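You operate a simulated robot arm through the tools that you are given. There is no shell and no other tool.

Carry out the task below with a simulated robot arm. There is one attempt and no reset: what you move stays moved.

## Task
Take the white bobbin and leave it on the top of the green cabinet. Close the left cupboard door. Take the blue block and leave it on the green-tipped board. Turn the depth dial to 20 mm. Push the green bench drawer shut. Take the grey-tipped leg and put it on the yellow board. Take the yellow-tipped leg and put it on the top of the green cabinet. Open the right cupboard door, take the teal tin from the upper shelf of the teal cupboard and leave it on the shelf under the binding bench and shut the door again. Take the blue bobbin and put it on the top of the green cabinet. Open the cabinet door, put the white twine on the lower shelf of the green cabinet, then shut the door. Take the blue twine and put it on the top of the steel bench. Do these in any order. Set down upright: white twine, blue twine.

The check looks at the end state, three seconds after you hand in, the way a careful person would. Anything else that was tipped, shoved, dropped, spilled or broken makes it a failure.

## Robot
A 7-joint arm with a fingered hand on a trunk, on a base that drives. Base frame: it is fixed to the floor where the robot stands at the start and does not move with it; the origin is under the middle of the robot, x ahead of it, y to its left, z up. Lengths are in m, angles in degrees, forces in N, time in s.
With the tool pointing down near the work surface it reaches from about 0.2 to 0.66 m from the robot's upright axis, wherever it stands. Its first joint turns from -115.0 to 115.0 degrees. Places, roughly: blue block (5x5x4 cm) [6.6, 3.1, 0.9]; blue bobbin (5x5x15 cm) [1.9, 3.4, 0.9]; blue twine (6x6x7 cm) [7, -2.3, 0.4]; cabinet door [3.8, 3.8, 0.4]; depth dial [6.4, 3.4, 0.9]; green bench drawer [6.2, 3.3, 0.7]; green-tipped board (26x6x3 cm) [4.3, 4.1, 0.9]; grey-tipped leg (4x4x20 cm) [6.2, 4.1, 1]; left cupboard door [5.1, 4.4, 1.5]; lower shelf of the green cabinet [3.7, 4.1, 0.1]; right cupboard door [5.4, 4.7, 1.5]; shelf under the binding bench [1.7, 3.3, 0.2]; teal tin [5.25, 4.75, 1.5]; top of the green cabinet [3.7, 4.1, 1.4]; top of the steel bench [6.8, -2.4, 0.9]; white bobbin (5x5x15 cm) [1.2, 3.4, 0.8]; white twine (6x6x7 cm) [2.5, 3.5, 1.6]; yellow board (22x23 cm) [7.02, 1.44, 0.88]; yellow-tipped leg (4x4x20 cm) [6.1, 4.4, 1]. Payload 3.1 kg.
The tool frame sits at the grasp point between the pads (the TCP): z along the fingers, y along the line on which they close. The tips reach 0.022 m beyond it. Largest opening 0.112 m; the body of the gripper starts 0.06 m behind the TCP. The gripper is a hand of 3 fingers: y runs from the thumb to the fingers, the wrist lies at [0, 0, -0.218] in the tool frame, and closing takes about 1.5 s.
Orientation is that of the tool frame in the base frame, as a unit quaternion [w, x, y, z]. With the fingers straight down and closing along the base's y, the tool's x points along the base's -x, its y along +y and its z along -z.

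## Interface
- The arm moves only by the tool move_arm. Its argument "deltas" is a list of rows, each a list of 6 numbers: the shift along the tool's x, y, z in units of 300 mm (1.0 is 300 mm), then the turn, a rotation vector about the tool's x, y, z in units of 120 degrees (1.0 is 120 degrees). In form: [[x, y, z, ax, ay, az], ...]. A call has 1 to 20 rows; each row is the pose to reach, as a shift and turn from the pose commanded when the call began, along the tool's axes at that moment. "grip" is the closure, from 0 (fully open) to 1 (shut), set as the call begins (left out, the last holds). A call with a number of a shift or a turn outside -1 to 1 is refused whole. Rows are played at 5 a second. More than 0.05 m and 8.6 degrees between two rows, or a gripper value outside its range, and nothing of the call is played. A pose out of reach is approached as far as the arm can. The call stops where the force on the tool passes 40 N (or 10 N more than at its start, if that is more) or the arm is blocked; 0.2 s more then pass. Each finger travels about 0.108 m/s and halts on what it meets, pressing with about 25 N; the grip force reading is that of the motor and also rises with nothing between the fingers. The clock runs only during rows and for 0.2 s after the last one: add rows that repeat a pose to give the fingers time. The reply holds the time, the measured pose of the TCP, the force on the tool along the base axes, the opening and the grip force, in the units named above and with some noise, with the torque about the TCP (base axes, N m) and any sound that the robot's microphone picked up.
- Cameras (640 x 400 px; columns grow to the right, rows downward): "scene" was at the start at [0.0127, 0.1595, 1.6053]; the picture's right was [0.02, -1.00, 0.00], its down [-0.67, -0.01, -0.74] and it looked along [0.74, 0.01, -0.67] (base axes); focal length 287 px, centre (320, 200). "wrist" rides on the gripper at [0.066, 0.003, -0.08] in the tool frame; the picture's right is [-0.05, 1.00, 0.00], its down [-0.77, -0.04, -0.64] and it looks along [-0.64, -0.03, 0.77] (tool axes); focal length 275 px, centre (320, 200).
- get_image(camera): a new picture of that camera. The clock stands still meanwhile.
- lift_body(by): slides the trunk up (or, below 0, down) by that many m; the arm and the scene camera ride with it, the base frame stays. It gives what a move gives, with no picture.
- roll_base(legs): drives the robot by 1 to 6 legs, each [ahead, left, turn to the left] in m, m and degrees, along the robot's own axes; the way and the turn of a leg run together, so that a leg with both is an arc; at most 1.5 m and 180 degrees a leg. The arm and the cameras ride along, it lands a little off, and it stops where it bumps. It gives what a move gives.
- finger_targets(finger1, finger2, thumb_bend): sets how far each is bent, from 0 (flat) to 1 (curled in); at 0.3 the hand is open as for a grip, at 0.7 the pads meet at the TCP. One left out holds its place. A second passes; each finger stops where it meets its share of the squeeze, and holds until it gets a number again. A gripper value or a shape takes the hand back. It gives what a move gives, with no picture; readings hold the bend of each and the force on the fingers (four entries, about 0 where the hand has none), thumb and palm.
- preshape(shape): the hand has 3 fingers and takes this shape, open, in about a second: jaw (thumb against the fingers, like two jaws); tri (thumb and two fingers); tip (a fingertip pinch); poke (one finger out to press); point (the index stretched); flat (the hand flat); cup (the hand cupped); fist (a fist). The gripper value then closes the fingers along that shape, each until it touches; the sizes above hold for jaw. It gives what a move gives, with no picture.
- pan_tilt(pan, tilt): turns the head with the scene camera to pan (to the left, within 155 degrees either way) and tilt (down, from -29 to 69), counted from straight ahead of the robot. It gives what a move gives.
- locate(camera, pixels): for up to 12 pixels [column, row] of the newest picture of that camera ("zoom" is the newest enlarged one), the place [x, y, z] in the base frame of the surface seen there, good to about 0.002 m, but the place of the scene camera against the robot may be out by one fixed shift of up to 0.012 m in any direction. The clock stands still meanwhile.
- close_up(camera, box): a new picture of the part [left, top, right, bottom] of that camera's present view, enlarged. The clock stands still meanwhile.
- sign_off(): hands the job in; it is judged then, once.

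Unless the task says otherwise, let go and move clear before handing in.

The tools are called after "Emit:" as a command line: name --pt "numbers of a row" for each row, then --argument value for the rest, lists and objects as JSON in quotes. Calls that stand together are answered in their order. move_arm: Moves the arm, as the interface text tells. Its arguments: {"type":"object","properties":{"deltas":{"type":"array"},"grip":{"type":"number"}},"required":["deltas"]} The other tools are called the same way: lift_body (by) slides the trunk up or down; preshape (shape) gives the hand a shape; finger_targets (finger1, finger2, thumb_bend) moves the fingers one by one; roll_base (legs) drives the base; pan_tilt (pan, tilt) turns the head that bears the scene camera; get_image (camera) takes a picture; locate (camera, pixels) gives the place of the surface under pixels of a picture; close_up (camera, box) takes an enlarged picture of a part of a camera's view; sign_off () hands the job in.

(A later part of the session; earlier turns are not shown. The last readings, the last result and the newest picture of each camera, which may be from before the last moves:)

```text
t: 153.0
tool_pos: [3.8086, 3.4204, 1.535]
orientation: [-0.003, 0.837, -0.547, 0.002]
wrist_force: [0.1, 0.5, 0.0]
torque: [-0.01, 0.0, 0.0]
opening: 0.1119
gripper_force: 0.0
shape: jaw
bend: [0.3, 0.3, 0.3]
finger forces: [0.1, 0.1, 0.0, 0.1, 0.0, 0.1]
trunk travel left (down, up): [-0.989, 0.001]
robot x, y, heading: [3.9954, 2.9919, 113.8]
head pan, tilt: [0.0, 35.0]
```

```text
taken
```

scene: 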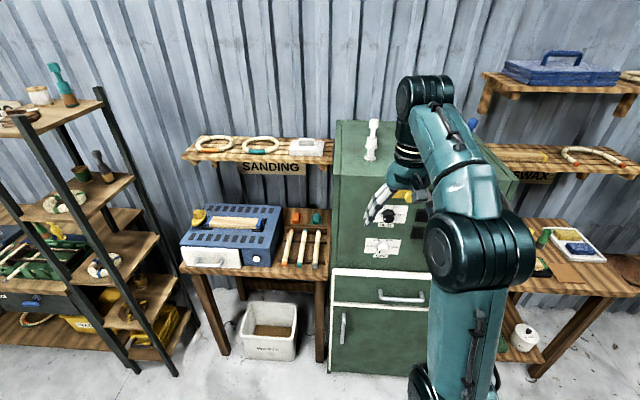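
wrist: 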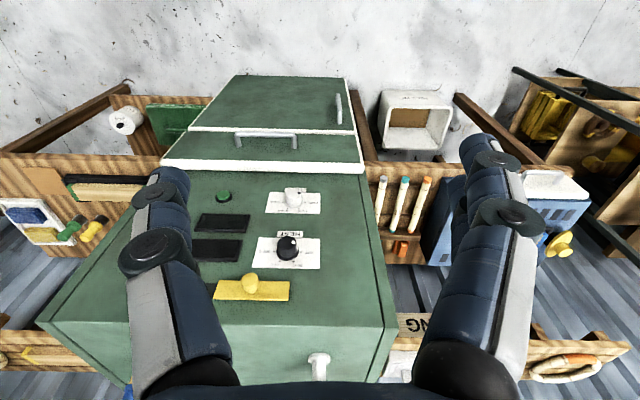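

Emit:
locate --camera "scene" --pixels '[[342, 312], [343, 325], [342, 342], [334, 307], [332, 370], [337, 330], [355, 340], [400, 310], [332, 275], [410, 372], [322, 360], [385, 298]]'

Emit:
close_up --camera "scene" --box '[310, 260, 440, 390]'

Emit:
close_up --camera "scene" --box '[0, 50, 140, 150]'

```text
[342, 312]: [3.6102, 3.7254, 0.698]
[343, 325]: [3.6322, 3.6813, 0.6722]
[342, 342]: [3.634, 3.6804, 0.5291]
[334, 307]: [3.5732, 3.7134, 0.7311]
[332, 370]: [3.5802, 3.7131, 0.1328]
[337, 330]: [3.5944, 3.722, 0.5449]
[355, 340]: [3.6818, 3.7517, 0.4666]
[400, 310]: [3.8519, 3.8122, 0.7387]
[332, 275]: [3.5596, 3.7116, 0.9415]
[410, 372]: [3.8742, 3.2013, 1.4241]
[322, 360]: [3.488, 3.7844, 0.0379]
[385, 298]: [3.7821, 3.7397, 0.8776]
```

```text
3.08 times, centred on (375, 325) of scene
```

zoom: 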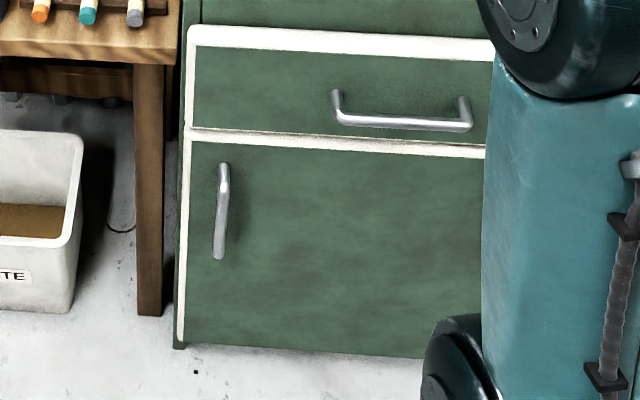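

```text
4.00 times, centred on (70, 100) of scene
```

zoom: 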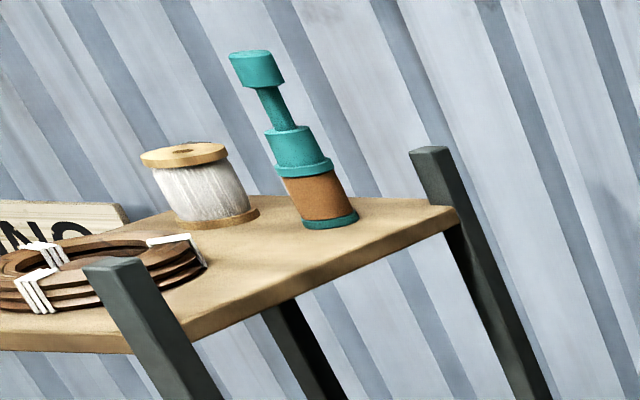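

The door's handle is a vertical bar at (3.633,3.681), z 0.53–0.69, near the left edge, hinges on the right. I'll turn the hand to point forward and lower the trunk.

Emit:
move_arm --pt "0 0 0 0 -0.068 0" --pt "0 0 0 0 -0.136 0" --pt "0 0 0 0 -0.204 0" --pt "0 0 0 0 -0.272 0" --pt "0 0 0 0 -0.34 0" --pt "0 0 0 0 -0.408 0" --pt "0 0 0 0 -0.476 0" --pt "0 0 0 0 -0.544 0" --pt "0 0 0 0 -0.612 0" --pt "0 0 0 0 -0.68 0" --pt "0 0 0 0 -0.75 0" --pt "0 0 0 0 -0.75 0"

Emit:
get_image --camera "wrist"

Emit:
get_image --camera "scene"

```text
t: 155.6
tool_pos: [3.808, 3.4206, 1.5353]
orientation: [-0.39, 0.593, -0.384, -0.59]
wrist_force: [-0.4, 0.3, 0.4]
torque: [-0.01, -0.03, -0.01]
opening: 0.112
gripper_force: 0.0
shape: jaw
bend: [0.3, 0.3, 0.3]
finger forces: [0.1, 0.1, 0.0, 0.1, 0.1, 0.0]
trunk travel left (down, up): [-0.989, 0.001]
robot x, y, heading: [3.9905, 2.998, 113.5]
head pan, tilt: [0.0, 35.0]
```

```text
taken
```

wrist: 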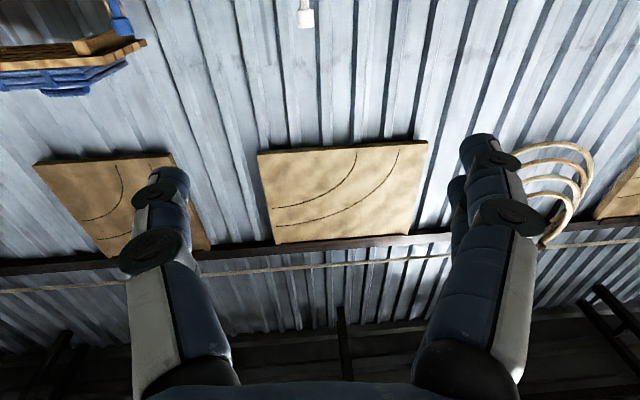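

```text
taken
```

scene: 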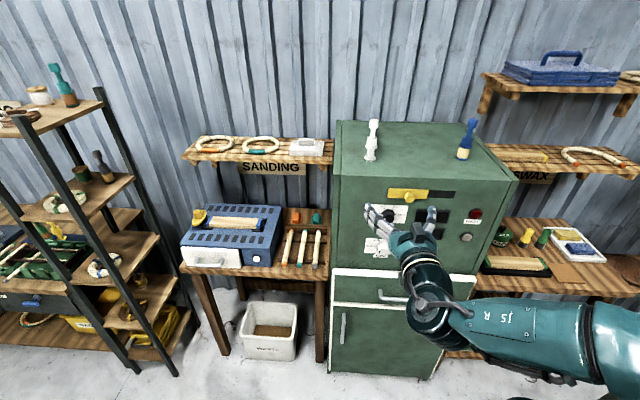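

Emit:
lift_body --by -0.4

Emit:
lift_body --by -0.35

Emit:
roll_base --legs '[[0.06, 0.07, -1]]'

Emit:
move_arm --pt "0.12 0 0 0 0 0" --pt "0.24 0 0 0 0 0" --pt "0.36 0 0 0 0 0" --pt "0.48 0 0 0 0 0" --pt "0.57 0 0 0 0 0" --pt "0.57 0 0 0 0 0"

Emit:
get_image --camera "scene"

Emit:
get_image --camera "wrist"

```text
t: 159.4
tool_pos: [3.8082, 3.4202, 1.1362]
orientation: [-0.389, 0.594, -0.384, -0.59]
wrist_force: [-0.3, 0.2, 0.4]
torque: [0.0, 0.03, -0.01]
opening: 0.1122
gripper_force: 0.1
shape: jaw
bend: [0.3, 0.3, 0.3]
finger forces: [0.0, 0.0, 0.1, 0.0, 0.0, 0.0]
trunk travel left (down, up): [-0.589, 0.401]
robot x, y, heading: [3.991, 2.9916, 113.9]
head pan, tilt: [0.0, 35.0]
```

```text
t: 162.8
tool_pos: [3.8091, 3.4195, 0.7849]
orientation: [-0.389, 0.594, -0.384, -0.59]
wrist_force: [0.0, 0.0, 0.2]
torque: [-0.01, -0.02, 0.0]
opening: 0.1118
gripper_force: 0.1
shape: jaw
bend: [0.3, 0.3, 0.3]
finger forces: [0.0, 0.0, 0.0, 0.1, 0.0, 0.0]
trunk travel left (down, up): [-0.239, 0.751]
robot x, y, heading: [3.9939, 2.9949, 113.7]
head pan, tilt: [0.0, 35.0]
```

```text
t: 163.9
tool_pos: [3.7284, 3.4517, 0.7858]
orientation: [-0.393, 0.59, -0.39, -0.587]
wrist_force: [0.1, 0.4, 0.0]
torque: [-0.01, 0.0, 0.01]
opening: 0.1123
gripper_force: 0.1
shape: jaw
bend: [0.3, 0.3, 0.3]
finger forces: [0.0, 0.1, 0.1, 0.0, 0.0, 0.1]
trunk travel left (down, up): [-0.239, 0.751]
robot x, y, heading: [3.9057, 3.0215, 112.9]
head pan, tilt: [0.0, 35.0]
```

```text
t: 165.3
tool_pos: [3.7288, 3.45, 0.6141]
orientation: [-0.394, 0.59, -0.39, -0.587]
wrist_force: [-0.5, 0.4, -0.1]
torque: [0.02, 0.02, -0.02]
opening: 0.1118
gripper_force: 0.1
shape: jaw
bend: [0.3, 0.3, 0.3]
finger forces: [0.0, 0.0, 0.0, 0.1, 0.0, 0.0]
trunk travel left (down, up): [-0.239, 0.751]
robot x, y, heading: [3.9077, 3.0231, 112.8]
head pan, tilt: [0.0, 35.0]
```

```text
taken
```

scene: 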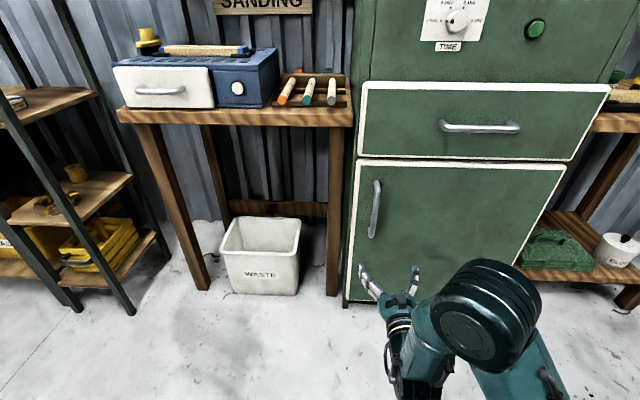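

```text
taken
```

wrist: 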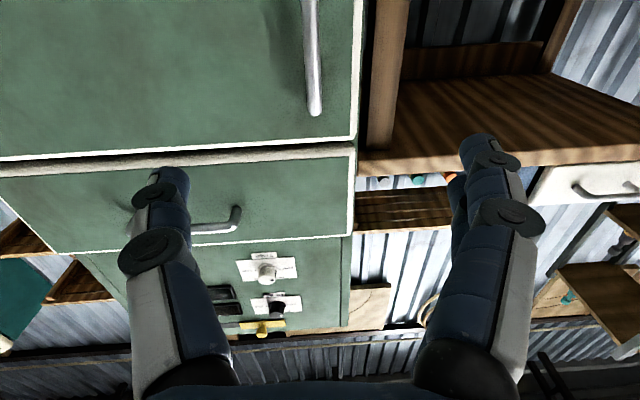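

The handle is nearly straight ahead of the hand (wrist view column ~313). Measuring it precisely with both cameras.

Emit:
locate --camera "wrist" --pixels '[[311, 20], [312, 50], [313, 80], [314, 108], [340, 80], [250, 80], [350, 140], [355, 20]]'

Emit:
locate --camera "scene" --pixels '[[376, 195], [374, 215], [372, 235], [352, 230], [358, 163], [565, 168], [347, 300], [530, 250], [450, 220]]'

```text
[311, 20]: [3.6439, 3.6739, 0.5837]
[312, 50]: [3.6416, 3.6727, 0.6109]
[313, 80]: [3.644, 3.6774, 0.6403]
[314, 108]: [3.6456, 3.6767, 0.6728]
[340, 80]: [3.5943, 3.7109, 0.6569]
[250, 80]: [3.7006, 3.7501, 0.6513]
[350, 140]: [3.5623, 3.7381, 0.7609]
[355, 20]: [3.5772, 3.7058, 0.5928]
```

```text
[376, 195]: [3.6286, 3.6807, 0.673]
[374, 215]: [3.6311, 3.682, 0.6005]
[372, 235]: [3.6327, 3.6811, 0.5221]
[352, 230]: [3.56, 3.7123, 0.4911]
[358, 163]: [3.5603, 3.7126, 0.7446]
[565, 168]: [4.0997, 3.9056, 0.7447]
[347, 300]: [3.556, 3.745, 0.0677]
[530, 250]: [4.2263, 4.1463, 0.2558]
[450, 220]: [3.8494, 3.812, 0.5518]
```

The bar is 0.24 m ahead of the TCP and 7 mm to its right (by the wrist camera; the scene camera reads about (-0.012,+0.007) off). Reaching around it.

Emit:
move_arm --pt "0 -0.01 0.15 0 0 0" --pt "0 -0.02 0.3 0 0 0" --pt "0 -0.025 0.45 0 0 0" --pt "0 -0.025 0.6 0 0 0" --pt "0 -0.025 0.72 0 0 0" --pt "0 -0.025 0.795 0 0 0" --pt "0 -0.025 0.795 0 0 0" --grip 0

Emit:
get_image --camera "wrist"

Emit:
get_image --camera "scene"

```text
t: 166.9
tool_pos: [3.6446, 3.6754, 0.6149]
orientation: [-0.393, 0.591, -0.389, -0.587]
wrist_force: [0.4, -0.2, 0.5]
torque: [0.0, -0.02, 0.0]
opening: 0.1119
gripper_force: 0.1
shape: jaw
bend: [0.3, 0.3, 0.3]
finger forces: [0.0, 0.0, 0.0, 0.1, 0.1, 0.0]
trunk travel left (down, up): [-0.239, 0.751]
robot x, y, heading: [3.9069, 3.0204, 112.9]
head pan, tilt: [0.0, 35.0]
```

```text
taken
```

wrist: 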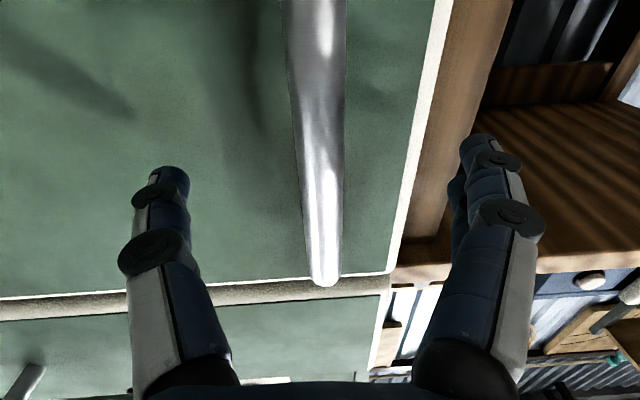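

```text
taken
```

scene: 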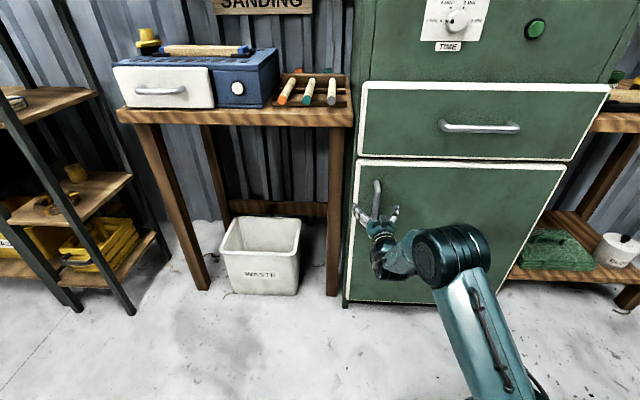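

The bar is between the fingers. Closing on it.

Emit:
move_arm --pt "0 0 0 0 0 0" --pt "0 0 0 0 0 0" --pt "0 0 0 0 0 0" --pt "0 0 0 0 0 0" --pt "0 0 0 0 0 0" --pt "0 0 0 0 0 0" --pt "0 0 0 0 0 0" --pt "0 0 0 0 0 0" --grip 1

Emit:
get_image --camera "wrist"

```text
t: 168.7
tool_pos: [3.6447, 3.6756, 0.6136]
orientation: [-0.393, 0.591, -0.389, -0.587]
wrist_force: [-1.0, 0.8, 0.2]
torque: [0.0, -0.01, 0.02]
opening: 0.0121
gripper_force: 25.1
shape: jaw
bend: [0.72, 0.72, 0.71]
finger forces: [10.5, 10.5, 0.0, 0.0, 21.7, 0.0]
trunk travel left (down, up): [-0.239, 0.751]
robot x, y, heading: [3.9073, 3.0201, 113.2]
head pan, tilt: [0.0, 35.0]
```

```text
taken
```

wrist: 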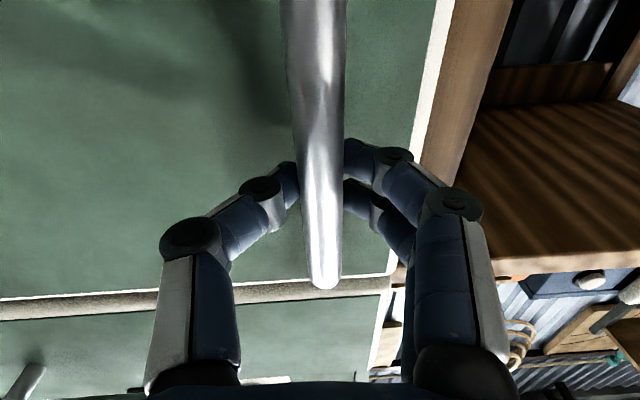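

Gripped (opening 0.012). Now pulling along the door's arc, first 20°, turning the hand with the door.

Emit:
move_arm --pt "0 -0.004 -0.075 -0.0208 0 0" --pt "0 -0.0153 -0.15 -0.0417 0 0" --pt "0 -0.028 -0.224 -0.0625 0 0" --pt "0 -0.0437 -0.298 -0.0833 0 0" --pt "0 -0.063 -0.37 -0.104 0 0" --pt "0 -0.085 -0.443 -0.125 0 0" --pt "0 -0.11 -0.513 -0.146 0 0" --pt "0 -0.138 -0.583 -0.1667 0 0" --pt "0 -0.138 -0.583 -0.1667 0 0"

Emit:
get_image --camera "scene"

```text
t: 169.6
tool_pos: [3.6633, 3.6177, 0.6155]
orientation: [-0.362, 0.609, -0.371, -0.6]
wrist_force: [18.7, 12.7, -6.6]
torque: [-0.11, 0.06, -0.21]
opening: 0.0121
gripper_force: 24.7
shape: jaw
bend: [0.76, 0.76, 0.67]
finger forces: [6.6, 7.0, 0.0, 0.0, 34.6, 0.0]
out of reach, approached as far as the arm can: row 2, 3, 4
trunk travel left (down, up): [-0.239, 0.751]
robot x, y, heading: [3.9044, 3.0234, 112.7]
head pan, tilt: [0.0, 35.0]
stopped in row 4: the force on the tool passed its limit at 45 N (the readings are from after the stop); the commanded pose is now the measured one
```

```text
taken
```

scene: 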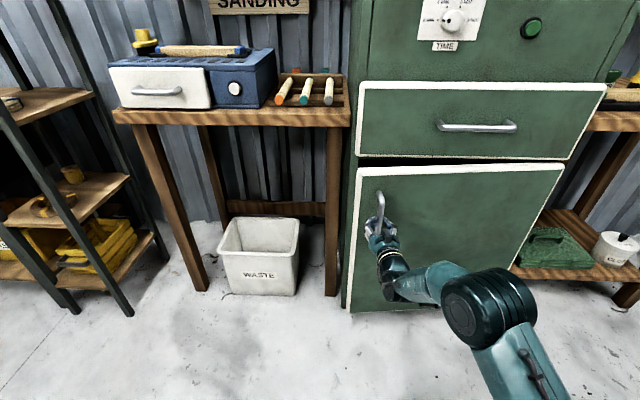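

The door is ajar (gap at (385,162)) but the arm's reach with that yaw ran out and a side load built up. I'll continue the pull by driving the base gently back and right.

Emit:
roll_base --legs '[[-0.07, -0.03, 0]]'

```text
t: 170.7
tool_pos: [3.7104, 3.5595, 0.6165]
orientation: [-0.36, 0.611, -0.364, -0.604]
wrist_force: [8.4, 8.0, -11.4]
torque: [-0.25, 0.15, 0.13]
opening: 0.0116
gripper_force: 24.5
shape: jaw
bend: [0.76, 0.76, 0.67]
finger forces: [11.2, 11.5, 0.0, 0.0, 32.0, 0.1]
trunk travel left (down, up): [-0.239, 0.751]
robot x, y, heading: [3.9583, 2.968, 112.5]
head pan, tilt: [0.0, 35.0]
```

Emit:
roll_base --legs '[[-0.1, -0.06, 0]]'

Emit:
get_image --camera "scene"

```text
t: 171.9
tool_pos: [3.8045, 3.4867, 0.6184]
orientation: [-0.36, 0.611, -0.363, -0.604]
wrist_force: [-0.2, -0.4, 0.0]
torque: [-0.07, -0.03, -0.02]
opening: 0.0052
gripper_force: 24.7
shape: jaw
bend: [0.75, 0.75, 0.75]
finger forces: [0.0, 0.0, 0.1, 0.0, 0.1, 0.0]
trunk travel left (down, up): [-0.239, 0.751]
robot x, y, heading: [4.0559, 2.8973, 112.9]
head pan, tilt: [0.0, 35.0]
```

```text
taken
```

scene: 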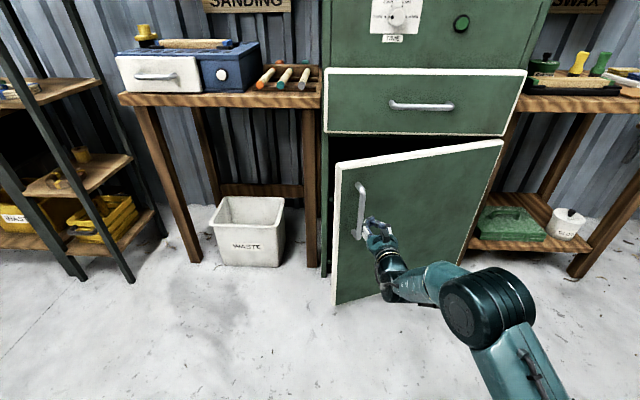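

The handle slipped out, but the door stays open about 25-30°. Measuring the free edge so I can push it wider from inside.

Emit:
locate --camera "scene" --pixels '[[338, 170], [335, 300], [340, 165], [500, 145], [480, 230], [330, 200], [420, 160], [360, 215], [324, 270]]'

Emit:
get_image --camera "wrist"

```text
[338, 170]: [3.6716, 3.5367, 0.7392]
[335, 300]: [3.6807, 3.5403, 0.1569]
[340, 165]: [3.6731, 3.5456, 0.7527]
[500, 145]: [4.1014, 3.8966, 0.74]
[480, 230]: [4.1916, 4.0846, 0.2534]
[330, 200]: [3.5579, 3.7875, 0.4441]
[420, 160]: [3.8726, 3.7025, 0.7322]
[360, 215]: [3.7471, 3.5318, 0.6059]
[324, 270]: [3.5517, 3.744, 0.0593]
```

```text
taken
```

wrist: 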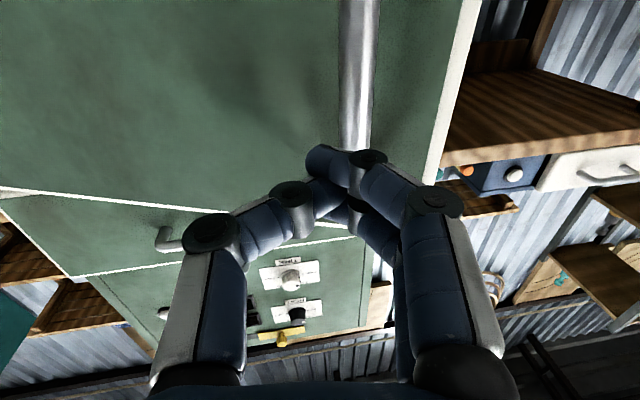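

The free edge is at about (3.687,3.533). I'll back off, shift left past the edge, and check before reaching in behind it.

Emit:
roll_base --legs '[[-0.1, 0, 0], [0, 0.17, 0]]'

Emit:
get_image --camera "scene"

Emit:
get_image --camera "wrist"

```text
t: 174.1
tool_pos: [3.6831, 3.3267, 0.6183]
orientation: [-0.359, 0.612, -0.362, -0.604]
wrist_force: [-0.7, -0.6, 0.0]
torque: [0.02, 0.0, 0.01]
opening: 0.005
gripper_force: 24.8
shape: jaw
bend: [0.75, 0.75, 0.75]
finger forces: [0.0, 0.0, 0.1, 0.1, 0.0, 0.0]
trunk travel left (down, up): [-0.239, 0.751]
robot x, y, heading: [3.9343, 2.7344, 112.5]
head pan, tilt: [0.0, 35.0]
```

```text
taken
```

scene: 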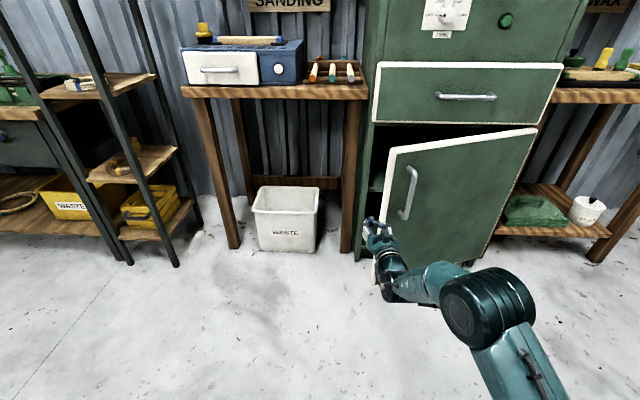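

```text
taken
```

wrist: 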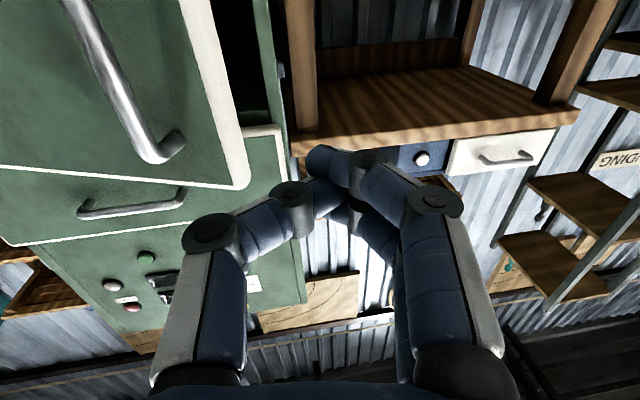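

Emit:
locate --camera "scene" --pixels '[[355, 95], [352, 180], [345, 245], [360, 250], [388, 160], [385, 215], [410, 190], [535, 135]]'

```text
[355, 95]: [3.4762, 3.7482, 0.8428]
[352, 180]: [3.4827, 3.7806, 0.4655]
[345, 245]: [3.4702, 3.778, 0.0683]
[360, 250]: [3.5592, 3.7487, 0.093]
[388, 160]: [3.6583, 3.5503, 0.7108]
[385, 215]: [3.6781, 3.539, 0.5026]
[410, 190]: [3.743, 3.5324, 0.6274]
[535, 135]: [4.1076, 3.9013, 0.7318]
```

Clear space: bench front lies behind the cabinet's front plane. Driving in 0.25 m so the fist is behind the door's free edge.

Emit:
roll_base --legs '[[0.25, 0, 0]]'

Emit:
get_image --camera "scene"

```text
t: 175.9
tool_pos: [3.5874, 3.5553, 0.6186]
orientation: [-0.359, 0.612, -0.363, -0.604]
wrist_force: [-0.3, -0.5, 0.4]
torque: [0.0, -0.03, 0.0]
opening: 0.0052
gripper_force: 25.3
shape: jaw
bend: [0.75, 0.75, 0.75]
finger forces: [0.0, 0.1, 0.0, 0.0, 0.1, 0.0]
trunk travel left (down, up): [-0.239, 0.751]
robot x, y, heading: [3.8352, 2.9663, 112.7]
head pan, tilt: [0.0, 35.0]
```

```text
taken
```

scene: 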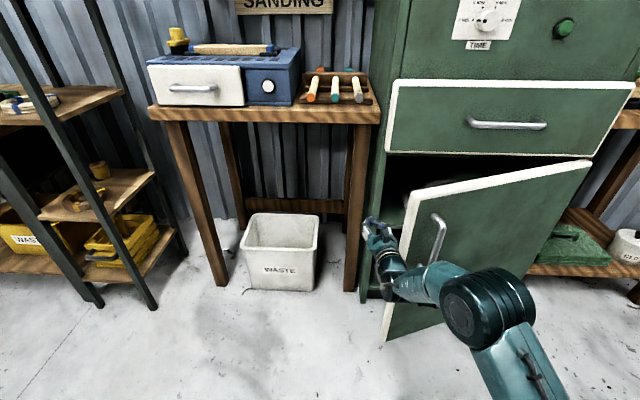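

The fist is behind the door's edge line. Sweeping right and outward with the base to swing the door open.

Emit:
roll_base --legs '[[0.02, 0, 0], [-0.04, -0.14, 0], [-0.11, -0.08, 0]]'

Emit:
get_image --camera "scene"

```text
t: 177.3
tool_pos: [3.6115, 3.5718, 0.618]
orientation: [-0.351, 0.619, -0.352, -0.608]
wrist_force: [-0.8, 0.0, -0.3]
torque: [0.0, -0.02, 0.02]
opening: 0.0045
gripper_force: 24.9
shape: jaw
bend: [0.75, 0.75, 0.76]
finger forces: [0.0, 0.0, 0.0, 0.0, 0.0, 0.1]
trunk travel left (down, up): [-0.239, 0.751]
robot x, y, heading: [3.8721, 2.9881, 113.0]
head pan, tilt: [0.0, 35.0]
stopped in leg 2: the force on the tool passed its limit at 54 N (the readings are from after the stop); the commanded pose is now the measured one
```

```text
taken
```

scene: 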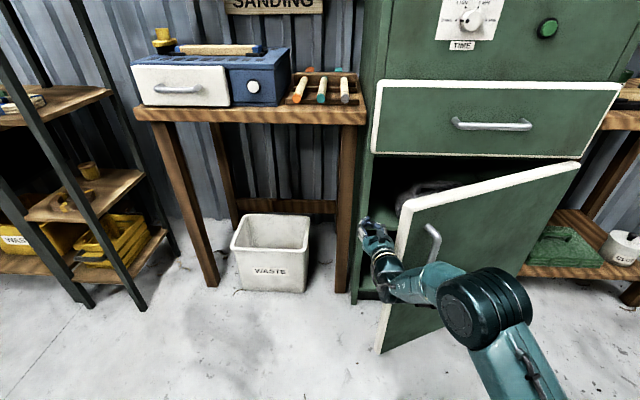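

The push hit its force limit against the door's edge. Checking how far the door moved.

Emit:
locate --camera "scene" --pixels '[[408, 215], [400, 240], [385, 345], [415, 200], [578, 165], [500, 180]]'

Emit:
get_image --camera "wrist"

```text
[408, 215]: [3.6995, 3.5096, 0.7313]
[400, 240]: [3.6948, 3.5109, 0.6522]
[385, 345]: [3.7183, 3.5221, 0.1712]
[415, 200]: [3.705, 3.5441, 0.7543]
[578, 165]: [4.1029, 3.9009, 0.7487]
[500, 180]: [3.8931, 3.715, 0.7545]
```

```text
taken
```

wrist: 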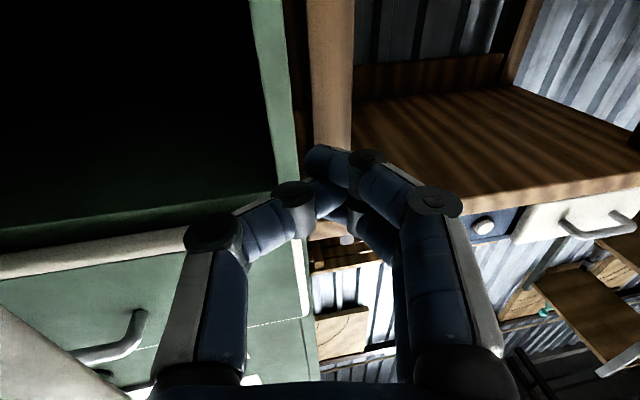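

The door did move (edge from 3.675 to 3.699 in x), but my hand's slant gives poor leverage. I'll ease left, turn the hand 48° to the right so it can push the inner face outward.

Emit:
move_arm --pt "0 0.1 0 0 0 0" --pt "0 0.1 0 0.066 0 0" --pt "0 0.1 0 0.132 0 0" --pt "0 0.1 0 0.198 0 0" --pt "0 0.1 0 0.264 0 0" --pt "0 0.1 0 0.33 0 0" --pt "0 0.1 0 0.396 0 0" --pt "0 0.1 0 0.396 0 0"

Emit:
get_image --camera "scene"

```text
t: 179.1
tool_pos: [3.5866, 3.5563, 0.6171]
orientation: [0.571, -0.425, 0.567, 0.414]
wrist_force: [0.0, 0.0, 0.3]
torque: [-0.02, -0.03, 0.04]
opening: 0.0046
gripper_force: 25.6
shape: jaw
bend: [0.75, 0.75, 0.76]
finger forces: [0.0, 0.0, 0.1, 0.1, 0.1, 0.1]
trunk travel left (down, up): [-0.239, 0.751]
robot x, y, heading: [3.8747, 2.9901, 112.8]
head pan, tilt: [0.0, 35.0]
```

```text
taken
```

scene: 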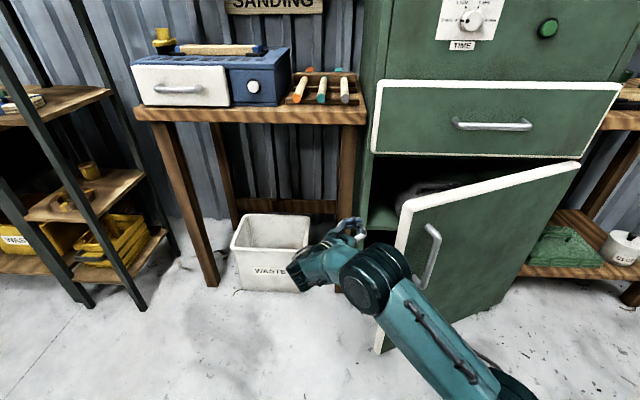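

Emit:
move_arm --pt "0 -0.08 0.06 0 0 0" --pt "0 -0.16 0.13 0 0 0" --pt "0 -0.24 0.19 0 0 0" --pt "0 -0.318 0.25 0 0 0" --pt "0 -0.36 0.255 0 0 0" --pt "0 -0.4 0.26 0 0 0" --pt "0 -0.44 0.265 0 0 0" --pt "0 -0.48 0.265 0 0 0" --pt "0 -0.52 0.26 0 0 0" --pt "0 -0.56 0.24 0 0 0" --pt "0 -0.6 0.22 0 0 0" --pt "0 -0.64 0.2 0 0 0" --pt "0 -0.68 0.18 0 0 0" --pt "0 -0.72 0.16 0 0 0" --pt "0 -0.752 0.145 0 0 0"

Emit:
get_image --camera "scene"

```text
t: 180.1
tool_pos: [3.6801, 3.592, 0.6188]
orientation: [0.564, -0.434, 0.561, 0.423]
wrist_force: [-7.1, -6.7, 0.2]
torque: [-0.03, 0.03, -0.65]
opening: 0.0045
gripper_force: 25.2
shape: jaw
bend: [0.75, 0.75, 0.76]
finger forces: [0.0, 0.0, 0.0, 0.0, 0.0, 8.3]
trunk travel left (down, up): [-0.239, 0.751]
robot x, y, heading: [3.876, 2.9904, 113.4]
head pan, tilt: [0.0, 35.0]
stopped in row 5: the force on the tool passed its limit at 56 N (the readings are from after the stop); the commanded pose is now the measured one
```

```text
taken
```

scene: 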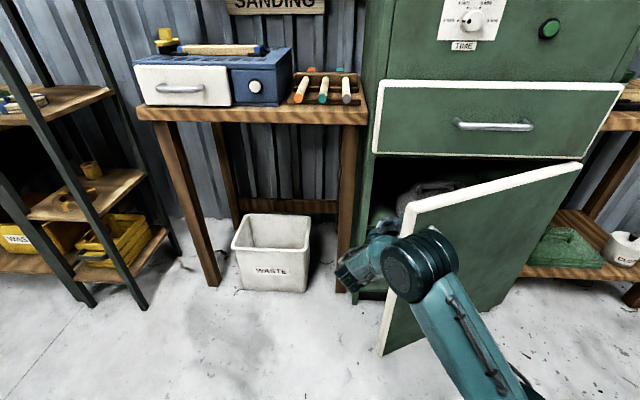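

It touches the door now (palm 8 N) but my motion was too brisk. Pushing on slowly along the door's arc.

Emit:
move_arm --pt "0 -0.02 -0.008 0 0 0" --pt "0 -0.04 -0.016 0 0 0" --pt "0 -0.06 -0.024 0 0 0" --pt "0 -0.08 -0.032 0 0 0" --pt "0 -0.1 -0.04 0 0 0" --pt "0 -0.12 -0.05 0 0 0" --pt "0 -0.14 -0.06 0 0 0" --pt "0 -0.16 -0.07 0 0 0" --pt "0 -0.18 -0.08 0 0 0" --pt "0 -0.2 -0.09 0 0 0" --pt "0 -0.22 -0.1 0 0 0" --pt "0 -0.24 -0.11 0 0 0" --pt "0 -0.26 -0.12 0 0 0" --pt "0 -0.28 -0.13 0 0 0" --pt "0 -0.3 -0.14 0 0 0" --pt "0 -0.32 -0.15 0 0 0" --pt "0 -0.34 -0.16 0 0 0" --pt "0 -0.36 -0.17 0 0 0" --pt "0 -0.38 -0.18 0 0 0" --pt "0 -0.4 -0.19 0 0 0"

Emit:
get_image --camera "scene"

```text
t: 184.3
tool_pos: [3.7835, 3.5086, 0.6195]
orientation: [0.565, -0.433, 0.563, 0.42]
wrist_force: [0.1, -0.6, 0.1]
torque: [0.0, -0.02, -0.01]
opening: 0.0046
gripper_force: 25.6
shape: jaw
bend: [0.75, 0.75, 0.76]
finger forces: [0.0, 0.1, 0.0, 0.0, 0.0, 0.0]
trunk travel left (down, up): [-0.239, 0.751]
robot x, y, heading: [3.8745, 2.9908, 113.1]
head pan, tilt: [0.0, 35.0]
```

```text
taken
```

scene: 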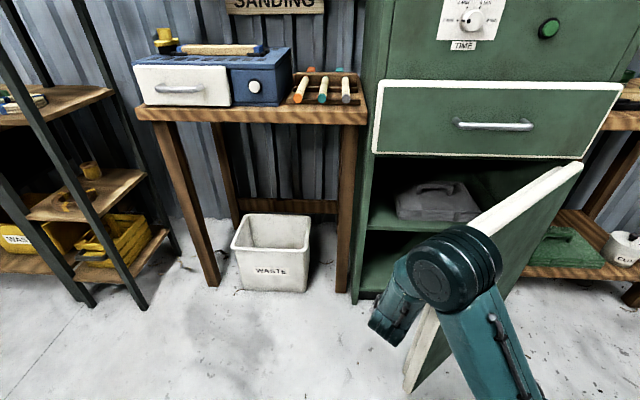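

The door swings well with a slow push, now about 45° open and the shelf inside is visible. Continuing.

Emit:
move_arm --pt "0 -0.028 -0.002 0 0 0" --pt "0 -0.056 -0.004 0 0 0" --pt "0 -0.084 -0.006 0 0 0" --pt "0 -0.112 -0.008 0 0 0" --pt "0 -0.14 -0.01 0 0 0" --pt "0 -0.168 -0.012 0 0 0" --pt "0 -0.196 -0.014 0 0 0" --pt "0 -0.224 -0.016 0 0 0" --pt "0 -0.252 -0.018 0 0 0" --pt "0 -0.28 -0.02 0 0 0" --pt "0 -0.308 -0.02 0 0 0" --pt "0 -0.336 -0.02 0 0 0" --pt "0 -0.364 -0.02 0 0 0" --pt "0 -0.392 -0.02 0 0 0" --pt "0 -0.42 -0.02 0 0 0" --pt "0 -0.448 -0.02 0 0 0" --pt "0 -0.476 -0.02 0 0 0" --pt "0 -0.504 -0.02 0 0 0" --pt "0 -0.532 -0.02 0 0 0" --pt "0 -0.56 -0.02 0 0 0"

Emit:
get_image --camera "scene"

```text
t: 188.5
tool_pos: [3.9431, 3.4566, 0.6218]
orientation: [0.564, -0.432, 0.563, 0.422]
wrist_force: [-0.1, 0.3, -0.4]
torque: [0.0, 0.01, 0.0]
opening: 0.0046
gripper_force: 24.9
shape: jaw
bend: [0.75, 0.75, 0.76]
finger forces: [0.1, 0.1, 0.1, 0.0, 0.0, 0.1]
trunk travel left (down, up): [-0.239, 0.751]
robot x, y, heading: [3.8756, 2.9893, 112.9]
head pan, tilt: [0.0, 35.0]
```

```text
taken
```

scene: 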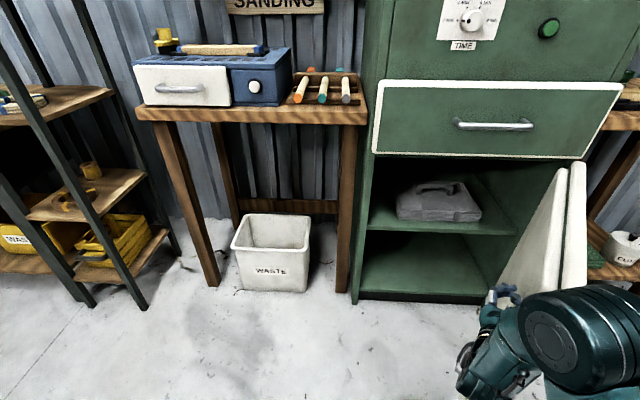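

The door is about 75° open. A little more push, then measure the shelf.

Emit:
move_arm --pt "0 -0.03 0 0 0 0" --pt "0 -0.06 0 0 0 0" --pt "0 -0.09 0 0 0 0" --pt "0 -0.12 0 0 0 0" --pt "0 -0.15 0 0 0 0" --pt "0 -0.18 0 0 0 0" --pt "0 -0.21 0 0 0 0" --pt "0 -0.24 0 0 0 0" --pt "0 -0.27 0 0 0 0" --pt "0 -0.3 0 0 0 0" --pt "0 -0.33 0 0 0 0" --pt "0 -0.36 0 0 0 0" --pt "0 -0.39 0 0 0 0" --pt "0 -0.42 0 0 0 0"

Emit:
get_image --camera "scene"

Emit:
locate --camera "scene" --pixels '[[420, 265], [440, 285], [400, 285], [380, 230], [440, 232], [500, 230], [365, 290], [470, 300], [560, 200], [430, 200], [375, 160], [420, 240]]'

```text
t: 191.5
tool_pos: [4.0486, 3.4507, 0.6185]
orientation: [0.565, -0.432, 0.563, 0.421]
wrist_force: [0.0, -0.6, 0.6]
torque: [0.01, 0.02, -0.01]
opening: 0.0044
gripper_force: 25.4
shape: jaw
bend: [0.75, 0.75, 0.76]
finger forces: [0.0, 0.1, 0.0, 0.1, 0.1, 0.0]
out of reach, approached as far as the arm can: row 7, 8, 9, 10, 11, 12, 13, 14
trunk travel left (down, up): [-0.239, 0.751]
robot x, y, heading: [3.8778, 2.9897, 113.1]
head pan, tilt: [0.0, 35.0]
```

```text
taken
```

scene: 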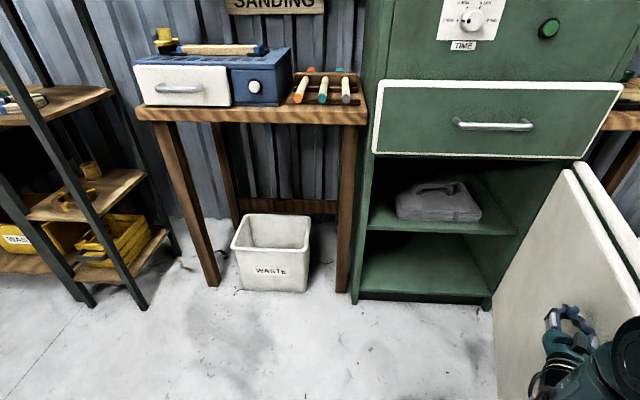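

```text
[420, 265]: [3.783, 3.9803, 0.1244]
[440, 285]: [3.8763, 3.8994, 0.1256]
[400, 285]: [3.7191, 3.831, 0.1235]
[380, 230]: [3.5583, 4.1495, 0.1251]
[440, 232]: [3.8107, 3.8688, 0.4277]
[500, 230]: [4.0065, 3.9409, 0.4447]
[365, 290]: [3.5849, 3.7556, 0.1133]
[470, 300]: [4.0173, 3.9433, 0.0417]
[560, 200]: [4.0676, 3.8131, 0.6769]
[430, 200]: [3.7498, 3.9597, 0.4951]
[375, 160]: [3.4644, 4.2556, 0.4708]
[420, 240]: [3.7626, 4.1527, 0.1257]
```

The door is now fully open (~95°) and the lower shelf surface is at z≈0.12 with free space (420,265). I'll withdraw the hand and go for the white twine.

Emit:
move_arm --pt "0 0.1 0 0 0 0" --pt "0 0.2 0 0 0 0" --pt "0 0.3 0 -0.06 0 0" --pt "0 0.38 -0.02 -0.12 0 0" --pt "0 0.44 -0.04 -0.18 0 0" --pt "0 0.5 -0.06 -0.24 0 0" --pt "0 0.56 -0.08 -0.3 0 0" --pt "0 0.6 -0.1 -0.34 0 0" --pt "0 0.6 -0.1 -0.34 0 0"

Emit:
get_image --camera "scene"

```text
t: 193.5
tool_pos: [3.7734, 3.424, 0.6014]
orientation: [-0.381, 0.6, -0.383, -0.59]
wrist_force: [0.2, -0.1, -0.4]
torque: [-0.03, -0.01, 0.0]
opening: 0.0043
gripper_force: 24.8
shape: jaw
bend: [0.75, 0.75, 0.76]
finger forces: [0.0, 0.0, 0.0, 0.0, 0.1, 0.0]
out of reach, approached as far as the arm can: row 5, 6, 7, 8, 9
trunk travel left (down, up): [-0.239, 0.751]
robot x, y, heading: [3.8772, 2.9903, 112.8]
head pan, tilt: [0.0, 35.0]
```

```text
taken
```

scene: 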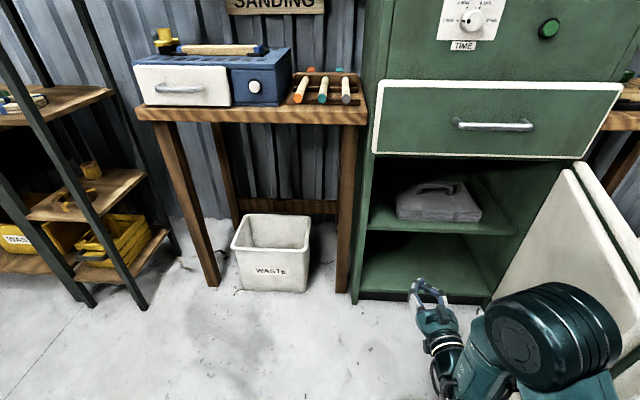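

Emit:
lift_body --by 0.4

Emit:
lift_body --by 0.35

Emit:
roll_base --legs '[[0, 1.0, 0]]'

Emit:
pan_tilt --pan 0 --tilt 20

Emit:
get_image --camera "scene"

```text
t: 197.3
tool_pos: [3.7737, 3.4239, 1.0019]
orientation: [-0.381, 0.601, -0.383, -0.59]
wrist_force: [0.5, 0.8, 0.0]
torque: [0.0, 0.0, 0.03]
opening: 0.0044
gripper_force: 25.2
shape: jaw
bend: [0.75, 0.75, 0.76]
finger forces: [0.1, 0.0, 0.0, 0.1, 0.0, 0.0]
trunk travel left (down, up): [-0.639, 0.351]
robot x, y, heading: [3.8747, 2.9942, 113.0]
head pan, tilt: [0.0, 35.0]
```

```text
t: 200.8
tool_pos: [3.7735, 3.4219, 1.3517]
orientation: [-0.381, 0.601, -0.383, -0.589]
wrist_force: [-0.4, 0.7, 0.4]
torque: [-0.02, -0.01, 0.02]
opening: 0.0044
gripper_force: 24.8
shape: jaw
bend: [0.75, 0.75, 0.76]
finger forces: [0.0, 0.0, 0.0, 0.1, 0.0, 0.1]
trunk travel left (down, up): [-0.989, 0.001]
robot x, y, heading: [3.8746, 2.991, 113.4]
head pan, tilt: [0.0, 35.0]
```

```text
t: 205.9
tool_pos: [2.858, 3.0356, 1.3514]
orientation: [-0.382, 0.6, -0.384, -0.589]
wrist_force: [-0.2, 0.3, 0.3]
torque: [-0.01, 0.01, 0.02]
opening: 0.0045
gripper_force: 25.3
shape: jaw
bend: [0.75, 0.75, 0.76]
finger forces: [0.0, 0.0, 0.0, 0.1, 0.0, 0.0]
trunk travel left (down, up): [-0.989, 0.001]
robot x, y, heading: [2.9593, 2.6004, 112.9]
head pan, tilt: [0.0, 35.0]
```

```text
t: 206.7
tool_pos: [2.8565, 3.0347, 1.3511]
orientation: [-0.382, 0.6, -0.384, -0.589]
wrist_force: [0.0, -0.2, -0.7]
torque: [0.04, 0.01, 0.01]
opening: 0.0046
gripper_force: 25.0
shape: jaw
bend: [0.75, 0.75, 0.76]
finger forces: [0.1, 0.0, 0.0, 0.1, 0.0, 0.0]
trunk travel left (down, up): [-0.989, 0.001]
robot x, y, heading: [2.9602, 2.5996, 112.8]
head pan, tilt: [0.0, 20.0]
```

```text
taken
```

scene: 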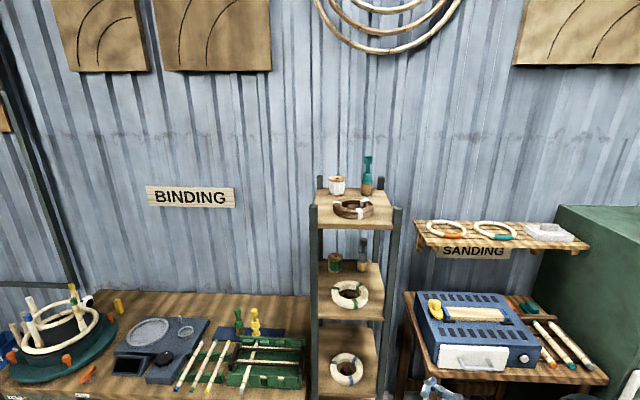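

Emit:
close_up --camera "scene" --box '[290, 140, 420, 240]'

Emit:
locate --camera "scene" --pixels '[[337, 178], [337, 187], [335, 195], [367, 160], [366, 192], [352, 210], [318, 225], [388, 224], [313, 210], [397, 212], [385, 195], [320, 195]]'

```text
4.00 times, centred on (355, 190) of scene
```

zoom: 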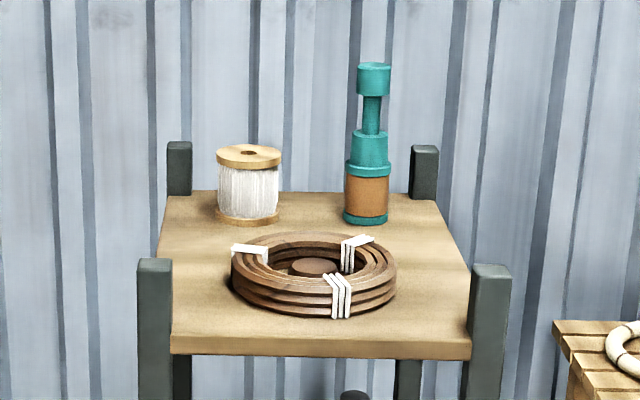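

```text
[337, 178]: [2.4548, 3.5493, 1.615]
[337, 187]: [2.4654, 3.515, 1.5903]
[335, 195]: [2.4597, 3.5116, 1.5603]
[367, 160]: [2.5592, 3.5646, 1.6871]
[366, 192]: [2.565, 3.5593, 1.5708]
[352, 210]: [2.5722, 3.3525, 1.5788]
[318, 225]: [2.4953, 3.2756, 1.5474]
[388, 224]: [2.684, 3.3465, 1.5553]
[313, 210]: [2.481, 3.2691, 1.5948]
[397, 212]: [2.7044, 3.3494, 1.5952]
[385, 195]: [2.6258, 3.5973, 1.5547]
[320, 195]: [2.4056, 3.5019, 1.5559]
```

The white twine stands at about (2.469,3.538), z 1.55–1.615, with the teal bobbin 0.1 m to its right and rings in front. I'll pitch the hand 40° down, raise it, half-open the fingers and drive up to the rack.

Emit:
move_arm --pt "-0.14 0 0 0 0 0" --pt "-0.28 0 0 0 0.066 0" --pt "-0.42 0 0 0 0.132 0" --pt "-0.56 0 0 0 0.198 0" --pt "-0.7 0 0 0 0.264 0" --pt "-0.84 0 0 0 0.333 0" --pt "-0.98 0 0 0 0.333 0" --pt "-0.98 0 0 0 0.333 0" --grip 0.2

Emit:
roll_base --legs '[[0.2, 0.16, 0]]'

Emit:
get_image --camera "scene"

Emit:
get_image --camera "wrist"

```text
t: 208.5
tool_pos: [2.8563, 3.0396, 1.6468]
orientation: [-0.227, 0.765, -0.492, -0.347]
wrist_force: [-0.1, 0.1, 0.0]
torque: [0.02, 0.03, -0.02]
opening: 0.0893
gripper_force: 0.0
shape: jaw
bend: [0.59, 0.59, 0.55]
finger forces: [0.0, 0.0, 0.1, 0.0, 0.0, 0.0]
out of reach, approached as far as the arm can: row 4
trunk travel left (down, up): [-0.989, 0.001]
robot x, y, heading: [2.9566, 2.6017, 112.8]
head pan, tilt: [0.0, 20.0]
```

```text
t: 210.3
tool_pos: [2.6311, 3.1576, 1.6476]
orientation: [-0.227, 0.765, -0.491, -0.349]
wrist_force: [-0.3, 0.3, -0.7]
torque: [0.0, 0.01, 0.02]
opening: 0.0898
gripper_force: 0.1
shape: jaw
bend: [0.59, 0.59, 0.55]
finger forces: [0.1, 0.0, 0.0, 0.0, 0.0, 0.1]
trunk travel left (down, up): [-0.989, 0.001]
robot x, y, heading: [2.7321, 2.7215, 113.0]
head pan, tilt: [0.0, 20.0]
```

```text
taken
```

scene: 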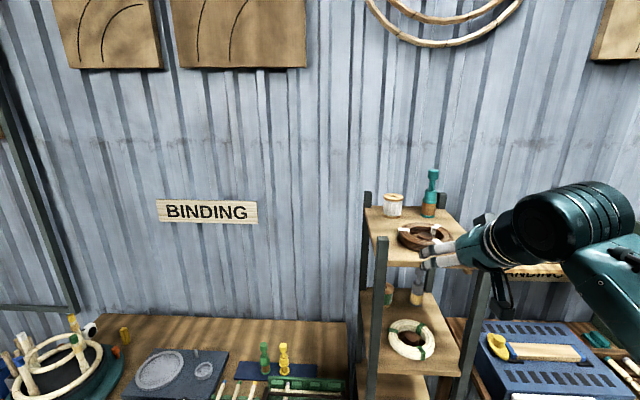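

```text
taken
```

wrist: 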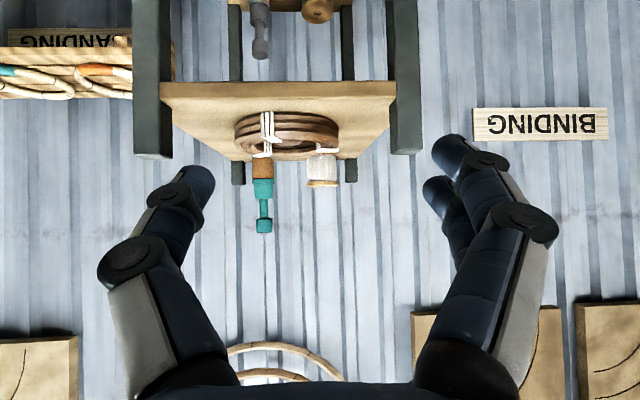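

Emit:
locate --camera "wrist" --pixels '[[322, 165], [322, 180], [321, 155], [262, 185], [264, 215], [270, 130], [290, 90], [390, 150], [155, 150], [350, 170], [308, 165], [337, 165]]'

Emit:
close_up --camera "wrist" --box '[200, 70, 420, 240]'

```text
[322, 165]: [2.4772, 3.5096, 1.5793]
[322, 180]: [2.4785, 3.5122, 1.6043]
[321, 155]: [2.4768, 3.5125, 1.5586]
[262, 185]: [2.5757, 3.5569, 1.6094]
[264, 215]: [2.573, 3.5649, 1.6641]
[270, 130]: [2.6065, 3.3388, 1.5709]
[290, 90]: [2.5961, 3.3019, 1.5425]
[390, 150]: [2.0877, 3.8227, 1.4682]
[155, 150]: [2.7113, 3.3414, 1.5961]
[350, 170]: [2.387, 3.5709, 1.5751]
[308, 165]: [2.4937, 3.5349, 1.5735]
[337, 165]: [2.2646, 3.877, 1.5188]
```

```text
2.35 times, centred on (310, 155) of wrist
```

zoom: 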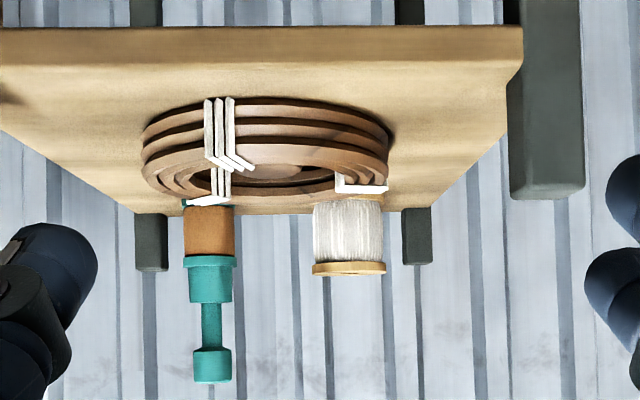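

Emit:
locate --camera "scene" --pixels '[[380, 250], [375, 320], [371, 390], [485, 300], [470, 380], [420, 375], [415, 265]]'

```text
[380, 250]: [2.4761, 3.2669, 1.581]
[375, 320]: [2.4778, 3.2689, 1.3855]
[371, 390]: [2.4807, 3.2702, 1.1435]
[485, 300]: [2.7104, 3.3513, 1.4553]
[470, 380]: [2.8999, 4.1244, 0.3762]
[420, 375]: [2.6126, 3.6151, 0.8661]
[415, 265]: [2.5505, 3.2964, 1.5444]
```

Posts are vertical, so there is 10 cm of margin. Driving 0.235 m ahead.

Emit:
roll_base --legs '[[0.235, 0, 0]]'

Emit:
get_image --camera "wrist"

Emit:
get_image --camera "scene"

```text
t: 212.1
tool_pos: [2.5399, 3.3692, 1.6471]
orientation: [-0.228, 0.765, -0.491, -0.349]
wrist_force: [-0.5, 0.4, -0.2]
torque: [-0.05, 0.03, -0.01]
opening: 0.0894
gripper_force: 0.1
shape: jaw
bend: [0.59, 0.59, 0.55]
finger forces: [0.1, 0.0, 0.0, 0.1, 0.0, 0.0]
trunk travel left (down, up): [-0.989, 0.001]
robot x, y, heading: [2.646, 2.9346, 112.9]
head pan, tilt: [0.0, 20.0]
```

```text
taken
```

wrist: 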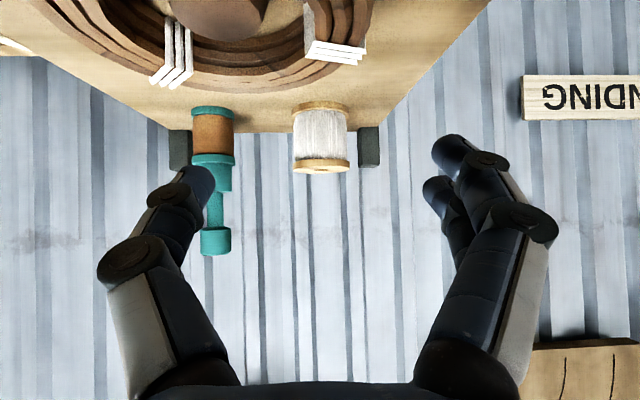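

```text
taken
```

scene: 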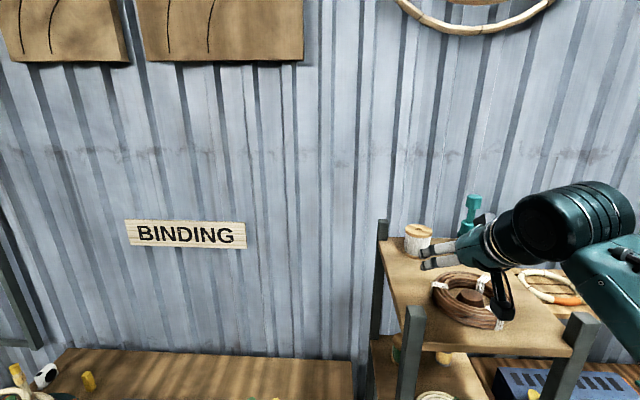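

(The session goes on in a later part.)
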